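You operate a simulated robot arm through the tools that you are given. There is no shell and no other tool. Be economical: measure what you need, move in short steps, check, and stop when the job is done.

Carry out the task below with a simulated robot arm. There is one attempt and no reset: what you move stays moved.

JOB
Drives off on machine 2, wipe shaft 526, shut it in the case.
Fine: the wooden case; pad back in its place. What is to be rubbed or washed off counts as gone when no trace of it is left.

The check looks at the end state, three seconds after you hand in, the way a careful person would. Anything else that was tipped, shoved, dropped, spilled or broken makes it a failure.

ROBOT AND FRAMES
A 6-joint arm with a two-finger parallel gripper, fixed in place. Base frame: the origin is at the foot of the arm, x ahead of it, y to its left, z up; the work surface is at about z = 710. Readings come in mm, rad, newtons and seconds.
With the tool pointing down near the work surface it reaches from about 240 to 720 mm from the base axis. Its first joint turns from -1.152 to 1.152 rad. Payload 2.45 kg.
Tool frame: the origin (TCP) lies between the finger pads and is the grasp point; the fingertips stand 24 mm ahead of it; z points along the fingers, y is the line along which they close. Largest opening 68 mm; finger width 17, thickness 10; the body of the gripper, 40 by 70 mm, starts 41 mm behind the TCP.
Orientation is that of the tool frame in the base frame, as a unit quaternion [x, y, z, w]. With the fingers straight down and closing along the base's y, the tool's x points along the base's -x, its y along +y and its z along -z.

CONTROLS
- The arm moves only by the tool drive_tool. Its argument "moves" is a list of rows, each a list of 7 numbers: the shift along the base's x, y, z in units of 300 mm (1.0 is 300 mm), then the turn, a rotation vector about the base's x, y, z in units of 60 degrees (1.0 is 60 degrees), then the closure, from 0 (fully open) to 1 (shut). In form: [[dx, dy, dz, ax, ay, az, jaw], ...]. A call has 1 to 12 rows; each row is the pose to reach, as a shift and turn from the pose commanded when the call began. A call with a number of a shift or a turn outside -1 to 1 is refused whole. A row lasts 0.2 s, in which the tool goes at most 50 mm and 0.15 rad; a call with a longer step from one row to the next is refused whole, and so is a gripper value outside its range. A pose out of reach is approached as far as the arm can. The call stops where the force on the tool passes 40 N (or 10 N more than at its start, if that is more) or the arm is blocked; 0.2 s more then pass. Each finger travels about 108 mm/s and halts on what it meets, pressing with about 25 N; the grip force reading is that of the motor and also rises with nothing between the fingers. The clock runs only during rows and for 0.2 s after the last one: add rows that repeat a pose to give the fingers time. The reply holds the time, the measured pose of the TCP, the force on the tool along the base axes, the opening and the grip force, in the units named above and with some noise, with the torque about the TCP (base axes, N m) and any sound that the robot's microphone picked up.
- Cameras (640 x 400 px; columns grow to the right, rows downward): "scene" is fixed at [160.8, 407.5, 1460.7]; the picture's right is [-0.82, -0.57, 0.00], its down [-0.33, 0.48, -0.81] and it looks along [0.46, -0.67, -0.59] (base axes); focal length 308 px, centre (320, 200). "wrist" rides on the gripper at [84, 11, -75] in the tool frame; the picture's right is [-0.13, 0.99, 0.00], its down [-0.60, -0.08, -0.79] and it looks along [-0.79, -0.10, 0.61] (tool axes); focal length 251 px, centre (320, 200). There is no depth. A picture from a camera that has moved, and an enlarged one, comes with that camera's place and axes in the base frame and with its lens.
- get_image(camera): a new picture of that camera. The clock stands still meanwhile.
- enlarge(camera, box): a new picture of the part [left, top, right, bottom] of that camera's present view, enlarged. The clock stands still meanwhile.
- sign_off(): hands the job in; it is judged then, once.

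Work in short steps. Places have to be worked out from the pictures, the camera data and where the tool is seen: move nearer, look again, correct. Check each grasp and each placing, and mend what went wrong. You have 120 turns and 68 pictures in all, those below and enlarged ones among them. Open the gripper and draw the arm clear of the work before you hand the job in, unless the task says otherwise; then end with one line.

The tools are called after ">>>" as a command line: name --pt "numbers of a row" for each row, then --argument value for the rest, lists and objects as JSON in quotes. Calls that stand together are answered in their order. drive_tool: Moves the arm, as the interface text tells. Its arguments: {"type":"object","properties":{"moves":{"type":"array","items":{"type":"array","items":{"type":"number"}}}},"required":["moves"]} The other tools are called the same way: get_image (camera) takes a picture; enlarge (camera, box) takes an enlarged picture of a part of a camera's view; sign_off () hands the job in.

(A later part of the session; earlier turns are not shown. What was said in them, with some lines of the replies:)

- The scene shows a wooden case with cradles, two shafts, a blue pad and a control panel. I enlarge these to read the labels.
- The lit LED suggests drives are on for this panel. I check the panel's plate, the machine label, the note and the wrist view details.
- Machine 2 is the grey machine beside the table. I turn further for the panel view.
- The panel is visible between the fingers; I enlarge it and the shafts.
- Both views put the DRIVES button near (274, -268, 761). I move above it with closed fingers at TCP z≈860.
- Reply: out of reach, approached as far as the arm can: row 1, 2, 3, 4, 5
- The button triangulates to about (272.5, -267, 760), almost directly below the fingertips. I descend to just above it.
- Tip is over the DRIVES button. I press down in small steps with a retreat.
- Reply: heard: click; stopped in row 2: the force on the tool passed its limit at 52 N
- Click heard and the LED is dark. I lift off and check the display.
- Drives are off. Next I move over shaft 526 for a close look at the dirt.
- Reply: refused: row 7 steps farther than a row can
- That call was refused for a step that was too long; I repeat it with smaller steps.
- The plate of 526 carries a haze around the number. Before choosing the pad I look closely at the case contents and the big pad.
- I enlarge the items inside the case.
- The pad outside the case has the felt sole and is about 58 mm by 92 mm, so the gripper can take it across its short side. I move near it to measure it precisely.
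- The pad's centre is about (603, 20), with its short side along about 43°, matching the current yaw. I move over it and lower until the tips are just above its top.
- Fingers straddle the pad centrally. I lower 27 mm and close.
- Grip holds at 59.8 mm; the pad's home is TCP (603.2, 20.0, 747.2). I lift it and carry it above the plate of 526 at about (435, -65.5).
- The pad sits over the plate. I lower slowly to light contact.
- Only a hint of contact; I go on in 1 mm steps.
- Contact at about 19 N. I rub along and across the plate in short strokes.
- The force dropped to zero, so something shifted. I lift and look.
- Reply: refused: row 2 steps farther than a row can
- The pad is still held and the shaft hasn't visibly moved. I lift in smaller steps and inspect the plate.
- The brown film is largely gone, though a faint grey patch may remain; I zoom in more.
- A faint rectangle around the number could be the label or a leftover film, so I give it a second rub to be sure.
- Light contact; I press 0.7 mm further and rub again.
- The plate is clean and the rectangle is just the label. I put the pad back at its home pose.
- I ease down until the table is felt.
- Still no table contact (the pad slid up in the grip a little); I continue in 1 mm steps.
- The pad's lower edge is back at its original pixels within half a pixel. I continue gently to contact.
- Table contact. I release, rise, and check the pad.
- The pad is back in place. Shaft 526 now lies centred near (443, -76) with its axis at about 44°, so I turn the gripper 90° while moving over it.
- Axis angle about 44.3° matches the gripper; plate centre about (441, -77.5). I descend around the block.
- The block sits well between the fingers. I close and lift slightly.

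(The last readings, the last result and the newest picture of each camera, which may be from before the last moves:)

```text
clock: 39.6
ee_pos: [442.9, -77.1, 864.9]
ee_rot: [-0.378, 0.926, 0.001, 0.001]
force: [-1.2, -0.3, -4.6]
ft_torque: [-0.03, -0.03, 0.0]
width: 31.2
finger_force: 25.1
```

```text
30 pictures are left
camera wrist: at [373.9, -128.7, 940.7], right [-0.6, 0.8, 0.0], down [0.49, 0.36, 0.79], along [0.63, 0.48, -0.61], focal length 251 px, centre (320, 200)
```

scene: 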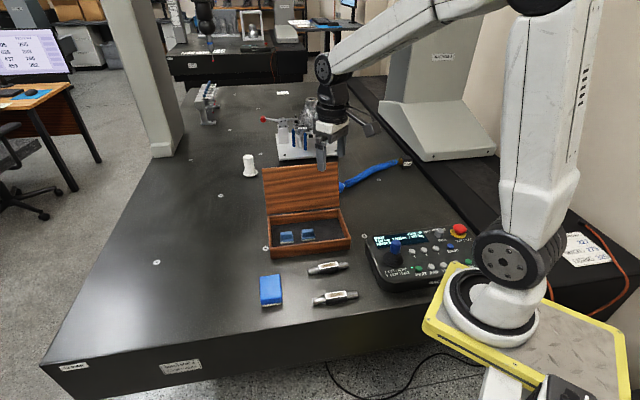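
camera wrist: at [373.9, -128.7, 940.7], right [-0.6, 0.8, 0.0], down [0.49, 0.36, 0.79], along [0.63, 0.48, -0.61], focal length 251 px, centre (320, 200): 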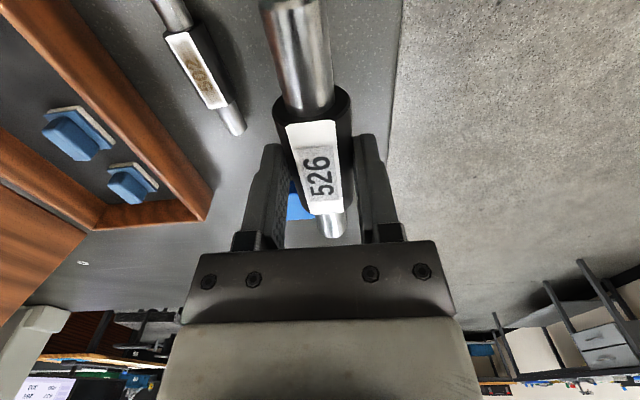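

Shaft held (31 mm). I carry it over the case's free right-rear area, keeping about z 865.

>>> drive_tool --pt "0.08 -0.09 0 0 0 0 0.8" --pt "0.17 -0.19 0 0 0 0 0.8" --pt "0.26 -0.29 0 0 0 0 0.8" --pt "0.35 -0.39 0 0 0 0 0.8" --pt "0.44 -0.49 0 0 0 0 0.8" --pt "0.52 -0.59 0 0 0 0 0.8" --pt "0.58 -0.66 0 0 0 0 0.8" --pt "0.61 -0.7 0 0 0 0 0.8"

>>> get_image --camera "wrist"

>>> enlarge --camera "scene" --box '[240, 150, 370, 260]'

```text
clock: 41.4
ee_pos: [625.2, -287.7, 865.3]
ee_rot: [-0.378, 0.926, 0.002, 0.0]
force: [1.2, -0.1, -4.5]
ft_torque: [0.0, -0.01, 0.02]
width: 31.4
finger_force: 24.4
```

```text
29 pictures are left
camera wrist: at [557.7, -339.6, 940.5], right [-0.6, 0.8, 0.0], down [0.49, 0.36, 0.79], along [0.63, 0.48, -0.61], focal length 251 px, centre (320, 200)
```

wrist: 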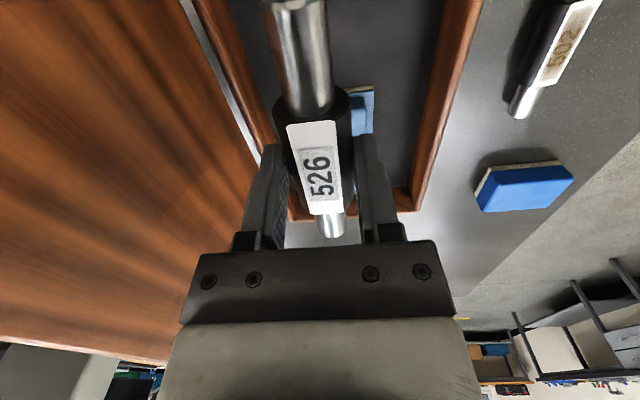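

```text
3.64 times, centred on (305, 205) of scene
camera zoom: at [160.9, 407.4, 1460.7], right [-0.82, -0.57, 0.0], down [-0.33, 0.48, -0.81], along [0.46, -0.67, -0.59], focal length 1122 px, centre (374, 182)
```

zoom: 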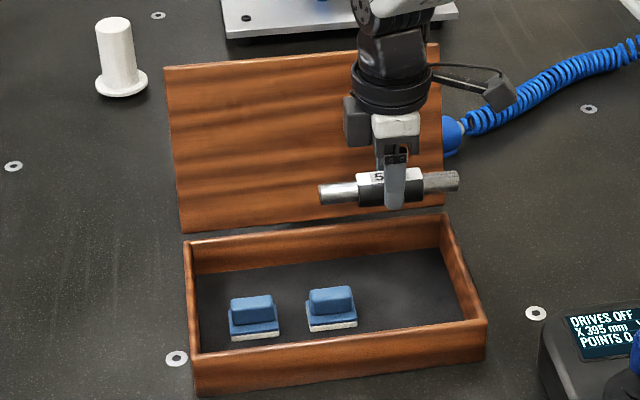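

The free area behind and right of the pads is clear; I choose shaft centre at about (642, -290), and lower to TCP z≈752.

>>> drive_tool --pt "0.056 -0.008 -0.05 0 0 0 0.8" --pt "0.056 -0.008 -0.15 0 0 0 0.8" --pt "0.056 -0.008 -0.25 0 0 0 0.8" --pt "0.056 -0.008 -0.33 0 0 0 0.8" --pt "0.056 -0.008 -0.377 0 0 0 0.8" --pt "0.056 -0.008 -0.377 0 0 0 0.8"

>>> enlarge --camera "scene" --box '[250, 190, 370, 270]'

>>> get_image --camera "wrist"

```text
clock: 42.8
ee_pos: [642.0, -288.5, 751.3]
ee_rot: [-0.378, 0.926, 0.0, 0.0]
force: [0.0, 0.2, -4.3]
ft_torque: [0.0, -0.01, 0.0]
width: 31.1
finger_force: 25.1
```

```text
5.00 times, centred on (310, 230) of scene
camera zoom: at [160.9, 407.4, 1460.7], right [-0.82, -0.57, 0.0], down [-0.33, 0.48, -0.81], along [0.46, -0.67, -0.59], focal length 1542 px, centre (370, 50)
```

zoom: 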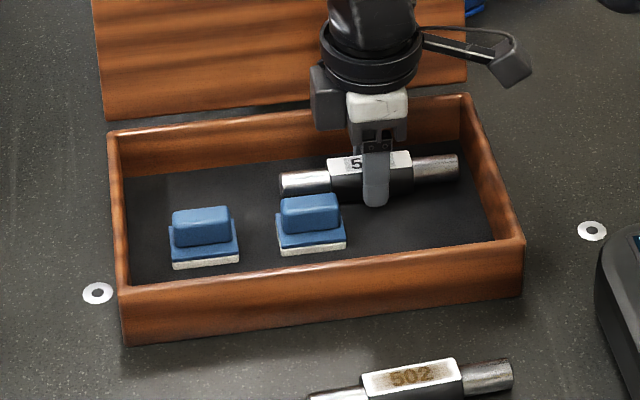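

```text
26 pictures are left
camera wrist: at [574.9, -340.5, 826.5], right [-0.6, 0.8, 0.0], down [0.49, 0.36, 0.79], along [0.63, 0.48, -0.61], focal length 251 px, centre (320, 200)
```

wrist: 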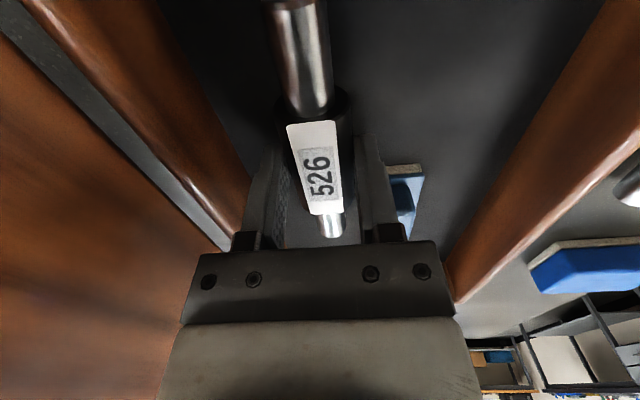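

Clear of pads and walls. I lower in 1–2 mm steps to the floor.

>>> drive_tool --pt "0 0 -0.006 0 0 0 0.8" --pt "0 0 -0.012 0 0 0 0.8" --pt "0 0 -0.016 0 0 0 0.8" --pt "0 0 -0.02 0 0 0 0.8"

```text
clock: 43.8
ee_pos: [642.9, -290.1, 748.4]
ee_rot: [-0.378, 0.926, 0.001, 0.002]
force: [-5.3, 3.9, 9.6]
ft_torque: [-0.11, 0.42, -0.12]
width: 31.1
finger_force: 24.4
```

Floor contact. I open modestly to 44 mm, then rise straight up.

>>> drive_tool --pt "0 0 0.002 0 0 0 0.6" --pt "0 0 0.002 0 0 0 0.4" --pt "0 0 0.002 0 0 0 0.36" --pt "0 0 0.03 0 0 0 0.36" --pt "0 0 0.1 0 0 0 0.36" --pt "0 0 0.22 0 0 0 0.36" --pt "0 0 0.36 0 0 0 0.36" --pt "0 0 0.5 0 0 0 0.36"

>>> enlarge --camera "scene" --box '[240, 140, 380, 270]'

```text
clock: 45.6
ee_pos: [640.8, -288.7, 895.9]
ee_rot: [-0.378, 0.926, 0.001, 0.0]
force: [-0.2, 0.7, -0.6]
ft_torque: [-0.04, -0.01, 0.01]
width: 43.7
finger_force: 0.0
```

```text
3.08 times, centred on (310, 205) of scene
camera zoom: at [160.8, 407.5, 1460.7], right [-0.82, -0.57, 0.0], down [-0.33, 0.48, -0.81], along [0.46, -0.67, -0.59], focal length 949 px, centre (351, 185)
```

zoom: 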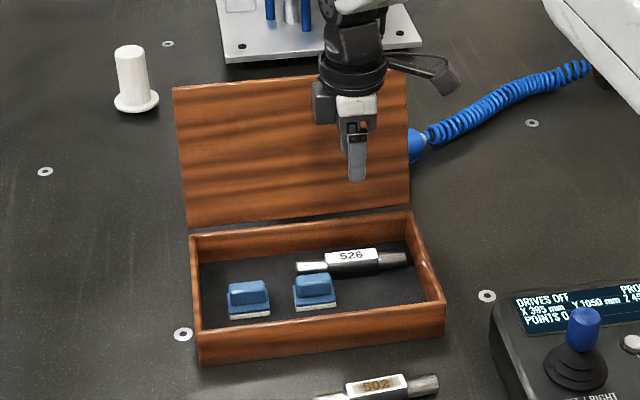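

The shaft lies in the case. The lid stands open about 110°, its top right corner near (663, -428, 919). I close the fingers, rise and tilt the tool outwards 45° to hook over the lid's top edge.

>>> drive_tool --pt "0 0 0.06 -0.091 -0.086 0 0.6" --pt "0 0 0.13 -0.182 -0.172 0 0.8" --pt "0 0 0.2 -0.273 -0.258 0 1" --pt "0 0 0.27 -0.364 -0.344 0 1" --pt "0 0 0.34 -0.455 -0.43 0 1" --pt "0 0 0.4 -0.545 -0.515 0 1" --pt "0 0 0.4 -0.545 -0.515 0 1"

>>> get_image --camera "scene"

```text
clock: 47.2
ee_pos: [640.6, -290.4, 1017.2]
ee_rot: [-0.35, 0.855, -0.356, 0.14]
force: [-0.4, 0.0, -0.4]
ft_torque: [0.0, 0.03, -0.02]
width: 0.0
finger_force: 23.3
```

```text
24 pictures are left
```

scene: 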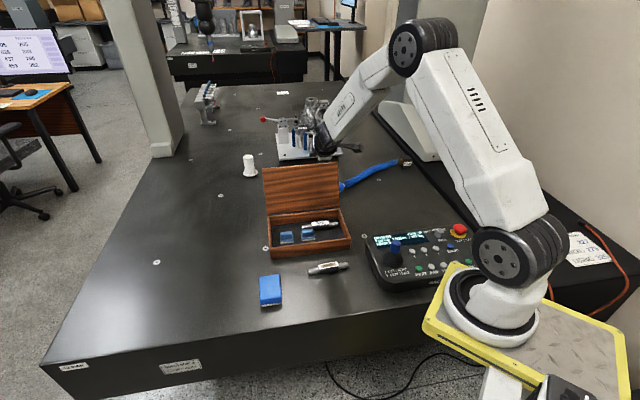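

The pose is reached and the tool points outward and down. I move out over the lid's top edge, still high.

>>> drive_tool --pt "0.055 -0.1 0 0 0 0 1" --pt "0.11 -0.2 0 0 0 0 1" --pt "0.165 -0.3 0 0 0 0 1" --pt "0.217 -0.408 0 0 0 0 1" --pt "0.217 -0.408 0 0 0 0 1"

>>> enlarge --camera "scene" --box '[240, 80, 400, 270]'

>>> get_image --camera "wrist"

```text
clock: 48.4
ee_pos: [706.8, -412.0, 1016.0]
ee_rot: [-0.349, 0.855, -0.356, 0.139]
force: [-0.3, -0.3, -0.1]
ft_torque: [-0.02, 0.01, 0.03]
width: 0.0
finger_force: 23.6
```

```text
2.11 times, centred on (320, 175) of scene
camera zoom: at [160.8, 407.5, 1460.7], right [-0.82, -0.57, 0.0], down [-0.33, 0.48, -0.81], along [0.46, -0.67, -0.59], focal length 649 px, centre (320, 253)
```

zoom: 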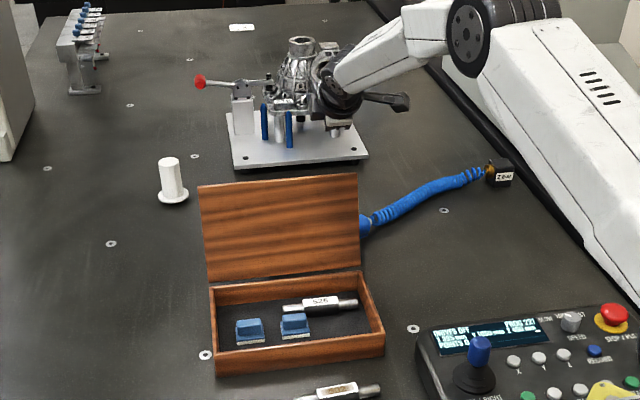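

```text
22 pictures are left
camera wrist: at [604.2, -427.8, 1062.6], right [-0.4, 0.59, -0.7], down [0.09, 0.79, 0.61], along [0.91, 0.19, -0.37], focal length 251 px, centre (320, 200)
```

wrist: 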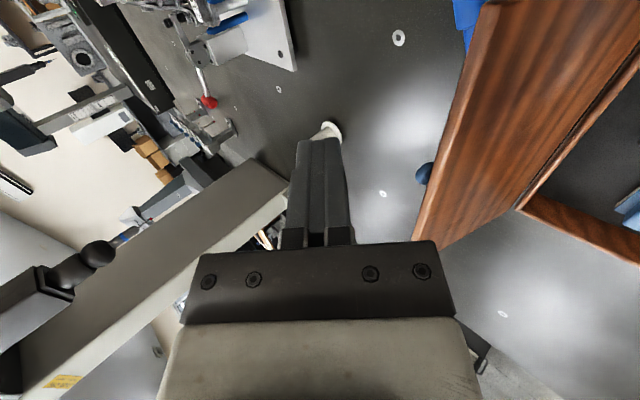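

The wrist view shows the lid's edge to the inner side of the closed fingers with clearance. I shift 12 mm outwards and lower the tips behind the lid's top.

>>> drive_tool --pt "0.027 -0.029 -0.02 0 0 0 1" --pt "0.027 -0.029 -0.1 0 0 0 1" --pt "0.027 -0.029 -0.18 0 0 0 1" --pt "0.027 -0.029 -0.25 0 0 0 1" --pt "0.027 -0.029 -0.3 0 0 0 1" --pt "0.027 -0.029 -0.3 0 0 0 1"

>>> enlarge --camera "scene" --box '[240, 120, 390, 240]'

>>> get_image --camera "wrist"

```text
clock: 49.8
ee_pos: [715.3, -421.8, 925.8]
ee_rot: [-0.351, 0.855, -0.355, 0.139]
force: [-0.1, 0.3, 0.0]
ft_torque: [0.01, 0.03, -0.01]
width: 0.0
finger_force: 23.4
```

```text
3.33 times, centred on (315, 180) of scene
camera zoom: at [160.8, 407.5, 1460.7], right [-0.82, -0.57, 0.0], down [-0.33, 0.48, -0.81], along [0.46, -0.67, -0.59], focal length 1028 px, centre (337, 267)
```

zoom: 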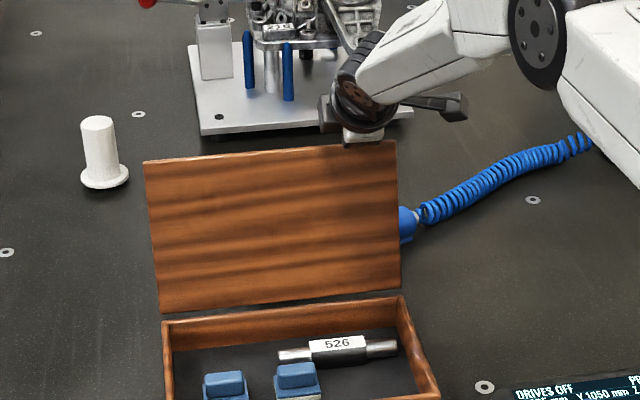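

```text
20 pictures are left
camera wrist: at [612.6, -436.6, 972.7], right [-0.4, 0.59, -0.7], down [0.09, 0.79, 0.61], along [0.91, 0.19, -0.37], focal length 251 px, centre (320, 200)
```

wrist: 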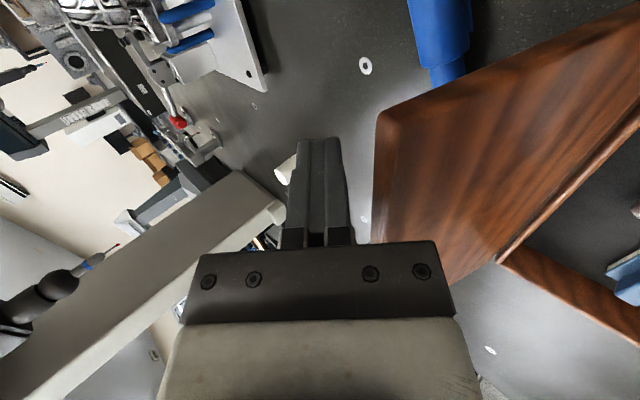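

The fingers are behind the lid's upper edge. I pull inward 45 mm in steps.

>>> drive_tool --pt "-0.034 0.036 0 0 0 0 1" --pt "-0.069 0.073 0.01 0 0 0 1" --pt "-0.086 0.091 0.015 0 0 0 1" --pt "-0.103 0.109 0.02 0 0 0 1"

>>> enlarge --camera "scene" --box '[240, 120, 390, 270]'

```text
clock: 50.8
ee_pos: [683.7, -386.4, 932.0]
ee_rot: [-0.35, 0.856, -0.354, 0.139]
force: [0.2, 0.5, -1.7]
ft_torque: [-0.01, 0.01, 0.02]
width: 0.0
finger_force: 23.9
```

```text
2.67 times, centred on (315, 195) of scene
camera zoom: at [160.8, 407.5, 1460.7], right [-0.82, -0.57, 0.0], down [-0.33, 0.48, -0.81], along [0.46, -0.67, -0.59], focal length 823 px, centre (333, 213)
```

zoom: 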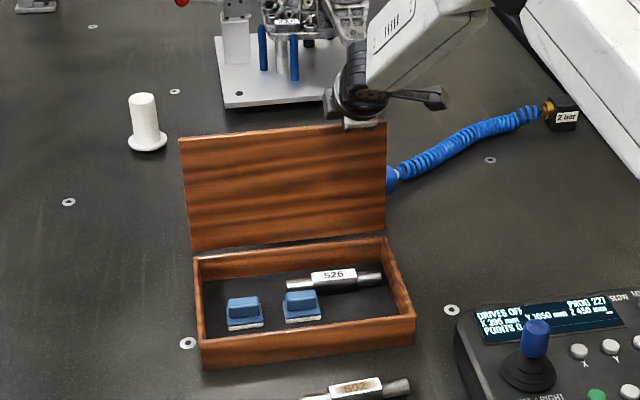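

The lid is following with little force. I continue pulling toward vertical.

>>> drive_tool --pt "-0.034 0.036 0.005 0 0 0 1" --pt "-0.069 0.073 0.01 0 0 0 1" --pt "-0.103 0.109 0.01 0 0 0 1" --pt "-0.12 0.127 0.01 0 0 0 1"

>>> enlarge --camera "scene" --box '[240, 120, 390, 270]'

```text
clock: 51.8
ee_pos: [648.1, -349.6, 937.1]
ee_rot: [-0.35, 0.856, -0.355, 0.139]
force: [-0.1, 0.5, 1.0]
ft_torque: [0.04, -0.01, 0.01]
width: 0.0
finger_force: 23.8
```

```text
2.67 times, centred on (315, 195) of scene
camera zoom: at [160.8, 407.5, 1460.7], right [-0.82, -0.57, 0.0], down [-0.33, 0.48, -0.81], along [0.46, -0.67, -0.59], focal length 823 px, centre (333, 213)
```

zoom: 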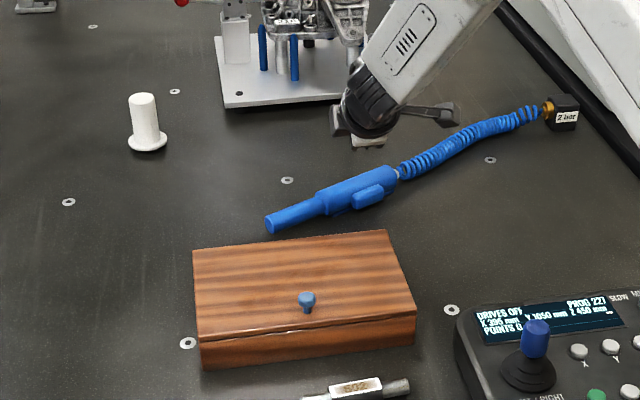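

The lid has fallen shut. I back the arm off upward, toward untilting, and inspect the lid seam.

>>> drive_tool --pt "-0.05 0.05 0.08 0.09 0.085 0 1" --pt "-0.12 0.12 0.14 0.18 0.17 0 0.7" --pt "-0.2 0.19 0.2 0.27 0.257 0 0.4" --pt "-0.28 0.26 0.26 0.36 0.34 0 0.2" --pt "-0.36 0.34 0.3 0.45 0.427 0 0" --pt "-0.44 0.42 0.34 0.545 0.515 0 0"

>>> enlarge --camera "scene" --box '[255, 200, 365, 270]'

>>> get_image --camera "scene"

```text
clock: 53.2
ee_pos: [512.5, -223.8, 1038.5]
ee_rot: [-0.378, 0.926, 0.003, 0.0]
force: [0.2, 0.8, 0.0]
ft_torque: [0.01, -0.01, 0.02]
width: 67.9
finger_force: 0.1
```

```text
5.71 times, centred on (310, 235) of scene
camera zoom: at [160.8, 407.5, 1460.7], right [-0.82, -0.57, 0.0], down [-0.33, 0.48, -0.81], along [0.46, -0.67, -0.59], focal length 1763 px, centre (377, 0)
```

zoom: 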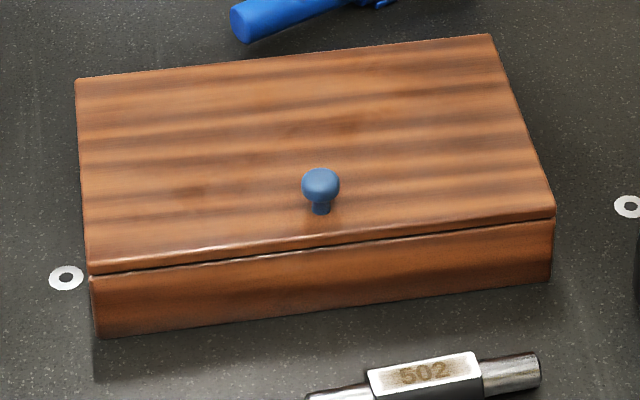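

```text
16 pictures are left
```

scene: 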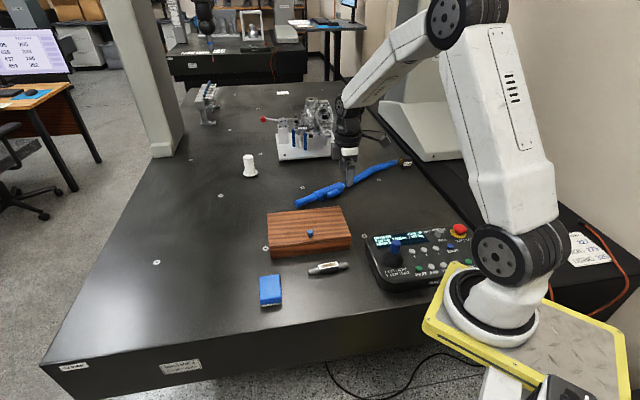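

The case looks closed with only a thin seam. To be sure nothing props it, I'll press lightly on the lid's front right area, away from the knob.

>>> drive_tool --pt "0.1 -0.03 -0.1 0 0 0 0.5" --pt "0.2 -0.064 -0.2 0 0 0 1" --pt "0.2 -0.064 -0.34 0 0 0 1" --pt "0.2 -0.064 -0.48 0 0 0 1" --pt "0.2 -0.064 -0.6 0 0 0 1" --pt "0.2 -0.064 -0.7 0 0 0 1" --pt "0.2 -0.064 -0.75 0 0 0 1" --pt "0.2 -0.064 -0.775 0 0 0 1"

>>> drive_tool --pt "0 0 -0.012 0 0 0 1" --pt "0 0 -0.024 0 0 0 1" --pt "0 0 -0.036 0 0 0 1" --pt "0 0 -0.046 0 0 0 1" --pt "0 0 -0.056 0 0 0 1" --pt "0 0 -0.066 0 0 0 1" --pt "0 0 -0.076 0 0 0 1"

>>> enlarge --camera "scene" --box '[255, 200, 365, 270]'

```text
clock: 55.0
ee_pos: [575.0, -242.7, 804.4]
ee_rot: [-0.377, 0.926, 0.001, 0.0]
force: [-0.5, -0.1, -0.3]
ft_torque: [-0.01, 0.01, -0.01]
width: 0.0
finger_force: 23.8
```

```text
clock: 56.0
ee_pos: [575.6, -242.5, 794.6]
ee_rot: [-0.377, 0.926, 0.003, 0.001]
force: [-8.3, 4.0, 16.9]
ft_torque: [0.04, 0.18, 0.0]
width: 0.3
finger_force: 23.7
stopped in row 5: the force on the tool passed its limit at 46 N (the readings are from after the stop); the commanded pose is now the measured one
```

```text
5.71 times, centred on (310, 235) of scene
camera zoom: at [160.3, 407.7, 1460.7], right [-0.82, -0.57, 0.0], down [-0.33, 0.48, -0.81], along [0.46, -0.67, -0.59], focal length 1763 px, centre (377, 0)
```

zoom: 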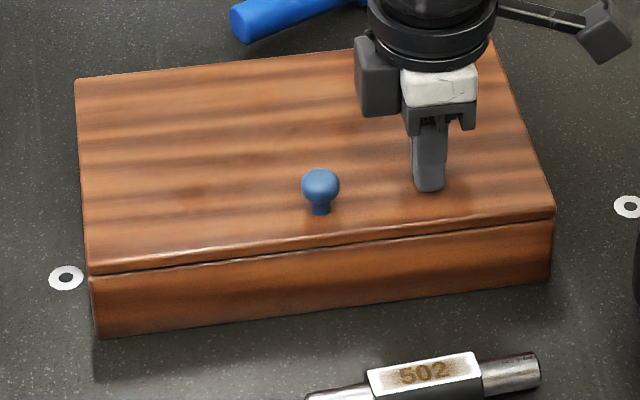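

Pressing changes nothing, so the lid is fully shut. I withdraw, open, and take a last look.

>>> drive_tool --pt "0 0 0.06 0 0 0 1" --pt "0 0 0.2 0 0 0 0.7" --pt "0 0 0.35 0 0 0 0.3" --pt "-0.08 0.08 0.48 0 0 0 0" --pt "-0.18 0.18 0.56 0 0 0 0" --pt "-0.28 0.28 0.62 0 0 0 0" --pt "-0.28 0.28 0.62 0 0 0 0"

>>> enlarge --camera "scene" --box '[230, 180, 500, 320]'

```text
refused: row 4 steps farther than a row can; nothing moved
```

```text
2.37 times, centred on (365, 250) of scene
camera zoom: at [160.3, 407.7, 1460.7], right [-0.82, -0.57, 0.0], down [-0.33, 0.48, -0.81], along [0.46, -0.67, -0.59], focal length 731 px, centre (213, 82)
```

zoom: 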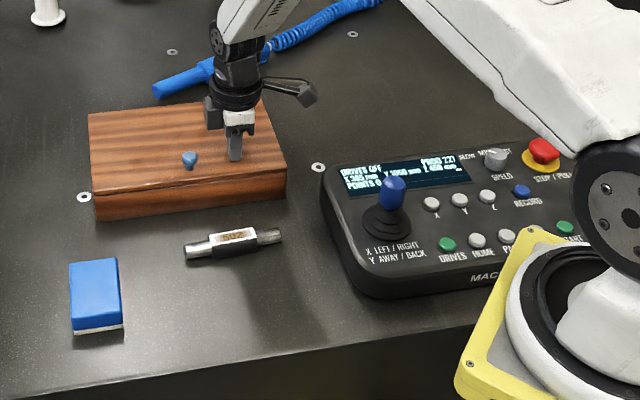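

The retreat was refused for a long step; I repeat it with shorter ones.

>>> drive_tool --pt "0 0 0.06 0 0 0 1" --pt "0 0 0.18 0 0 0 0.7" --pt "0 0 0.3 0 0 0 0.3" --pt "-0.06 0.06 0.4 0 0 0 0" --pt "-0.14 0.14 0.48 0 0 0 0" --pt "-0.22 0.22 0.54 0 0 0 0" --pt "-0.22 0.22 0.54 0 0 0 0"

>>> get_image --camera "scene"

```text
clock: 57.6
ee_pos: [510.5, -177.4, 955.4]
ee_rot: [-0.378, 0.926, 0.002, 0.0]
force: [0.3, 0.0, 0.1]
ft_torque: [0.0, -0.01, 0.0]
width: 67.9
finger_force: 0.0
```

```text
13 pictures are left
```

scene: 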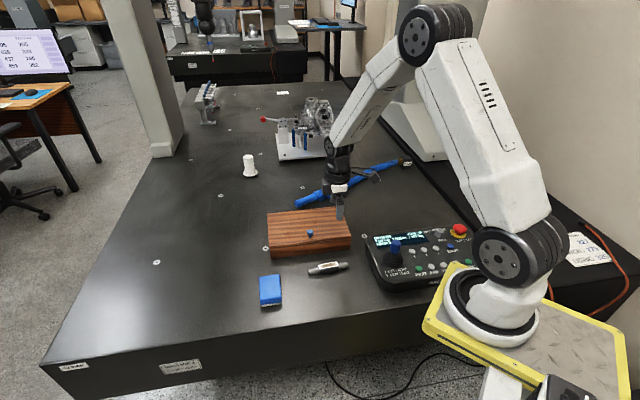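

Drives are off, shaft 526 is clean and shut in the case, the pad is back, and the arm is clear. I hand in.

>>> sign_off

```text
The job is handed in.
```

Job handed in: machine 2's panel reads DRIVES OFF, shaft 526 is wiped clean and shut in the wooden case, and the pad is back in its place.
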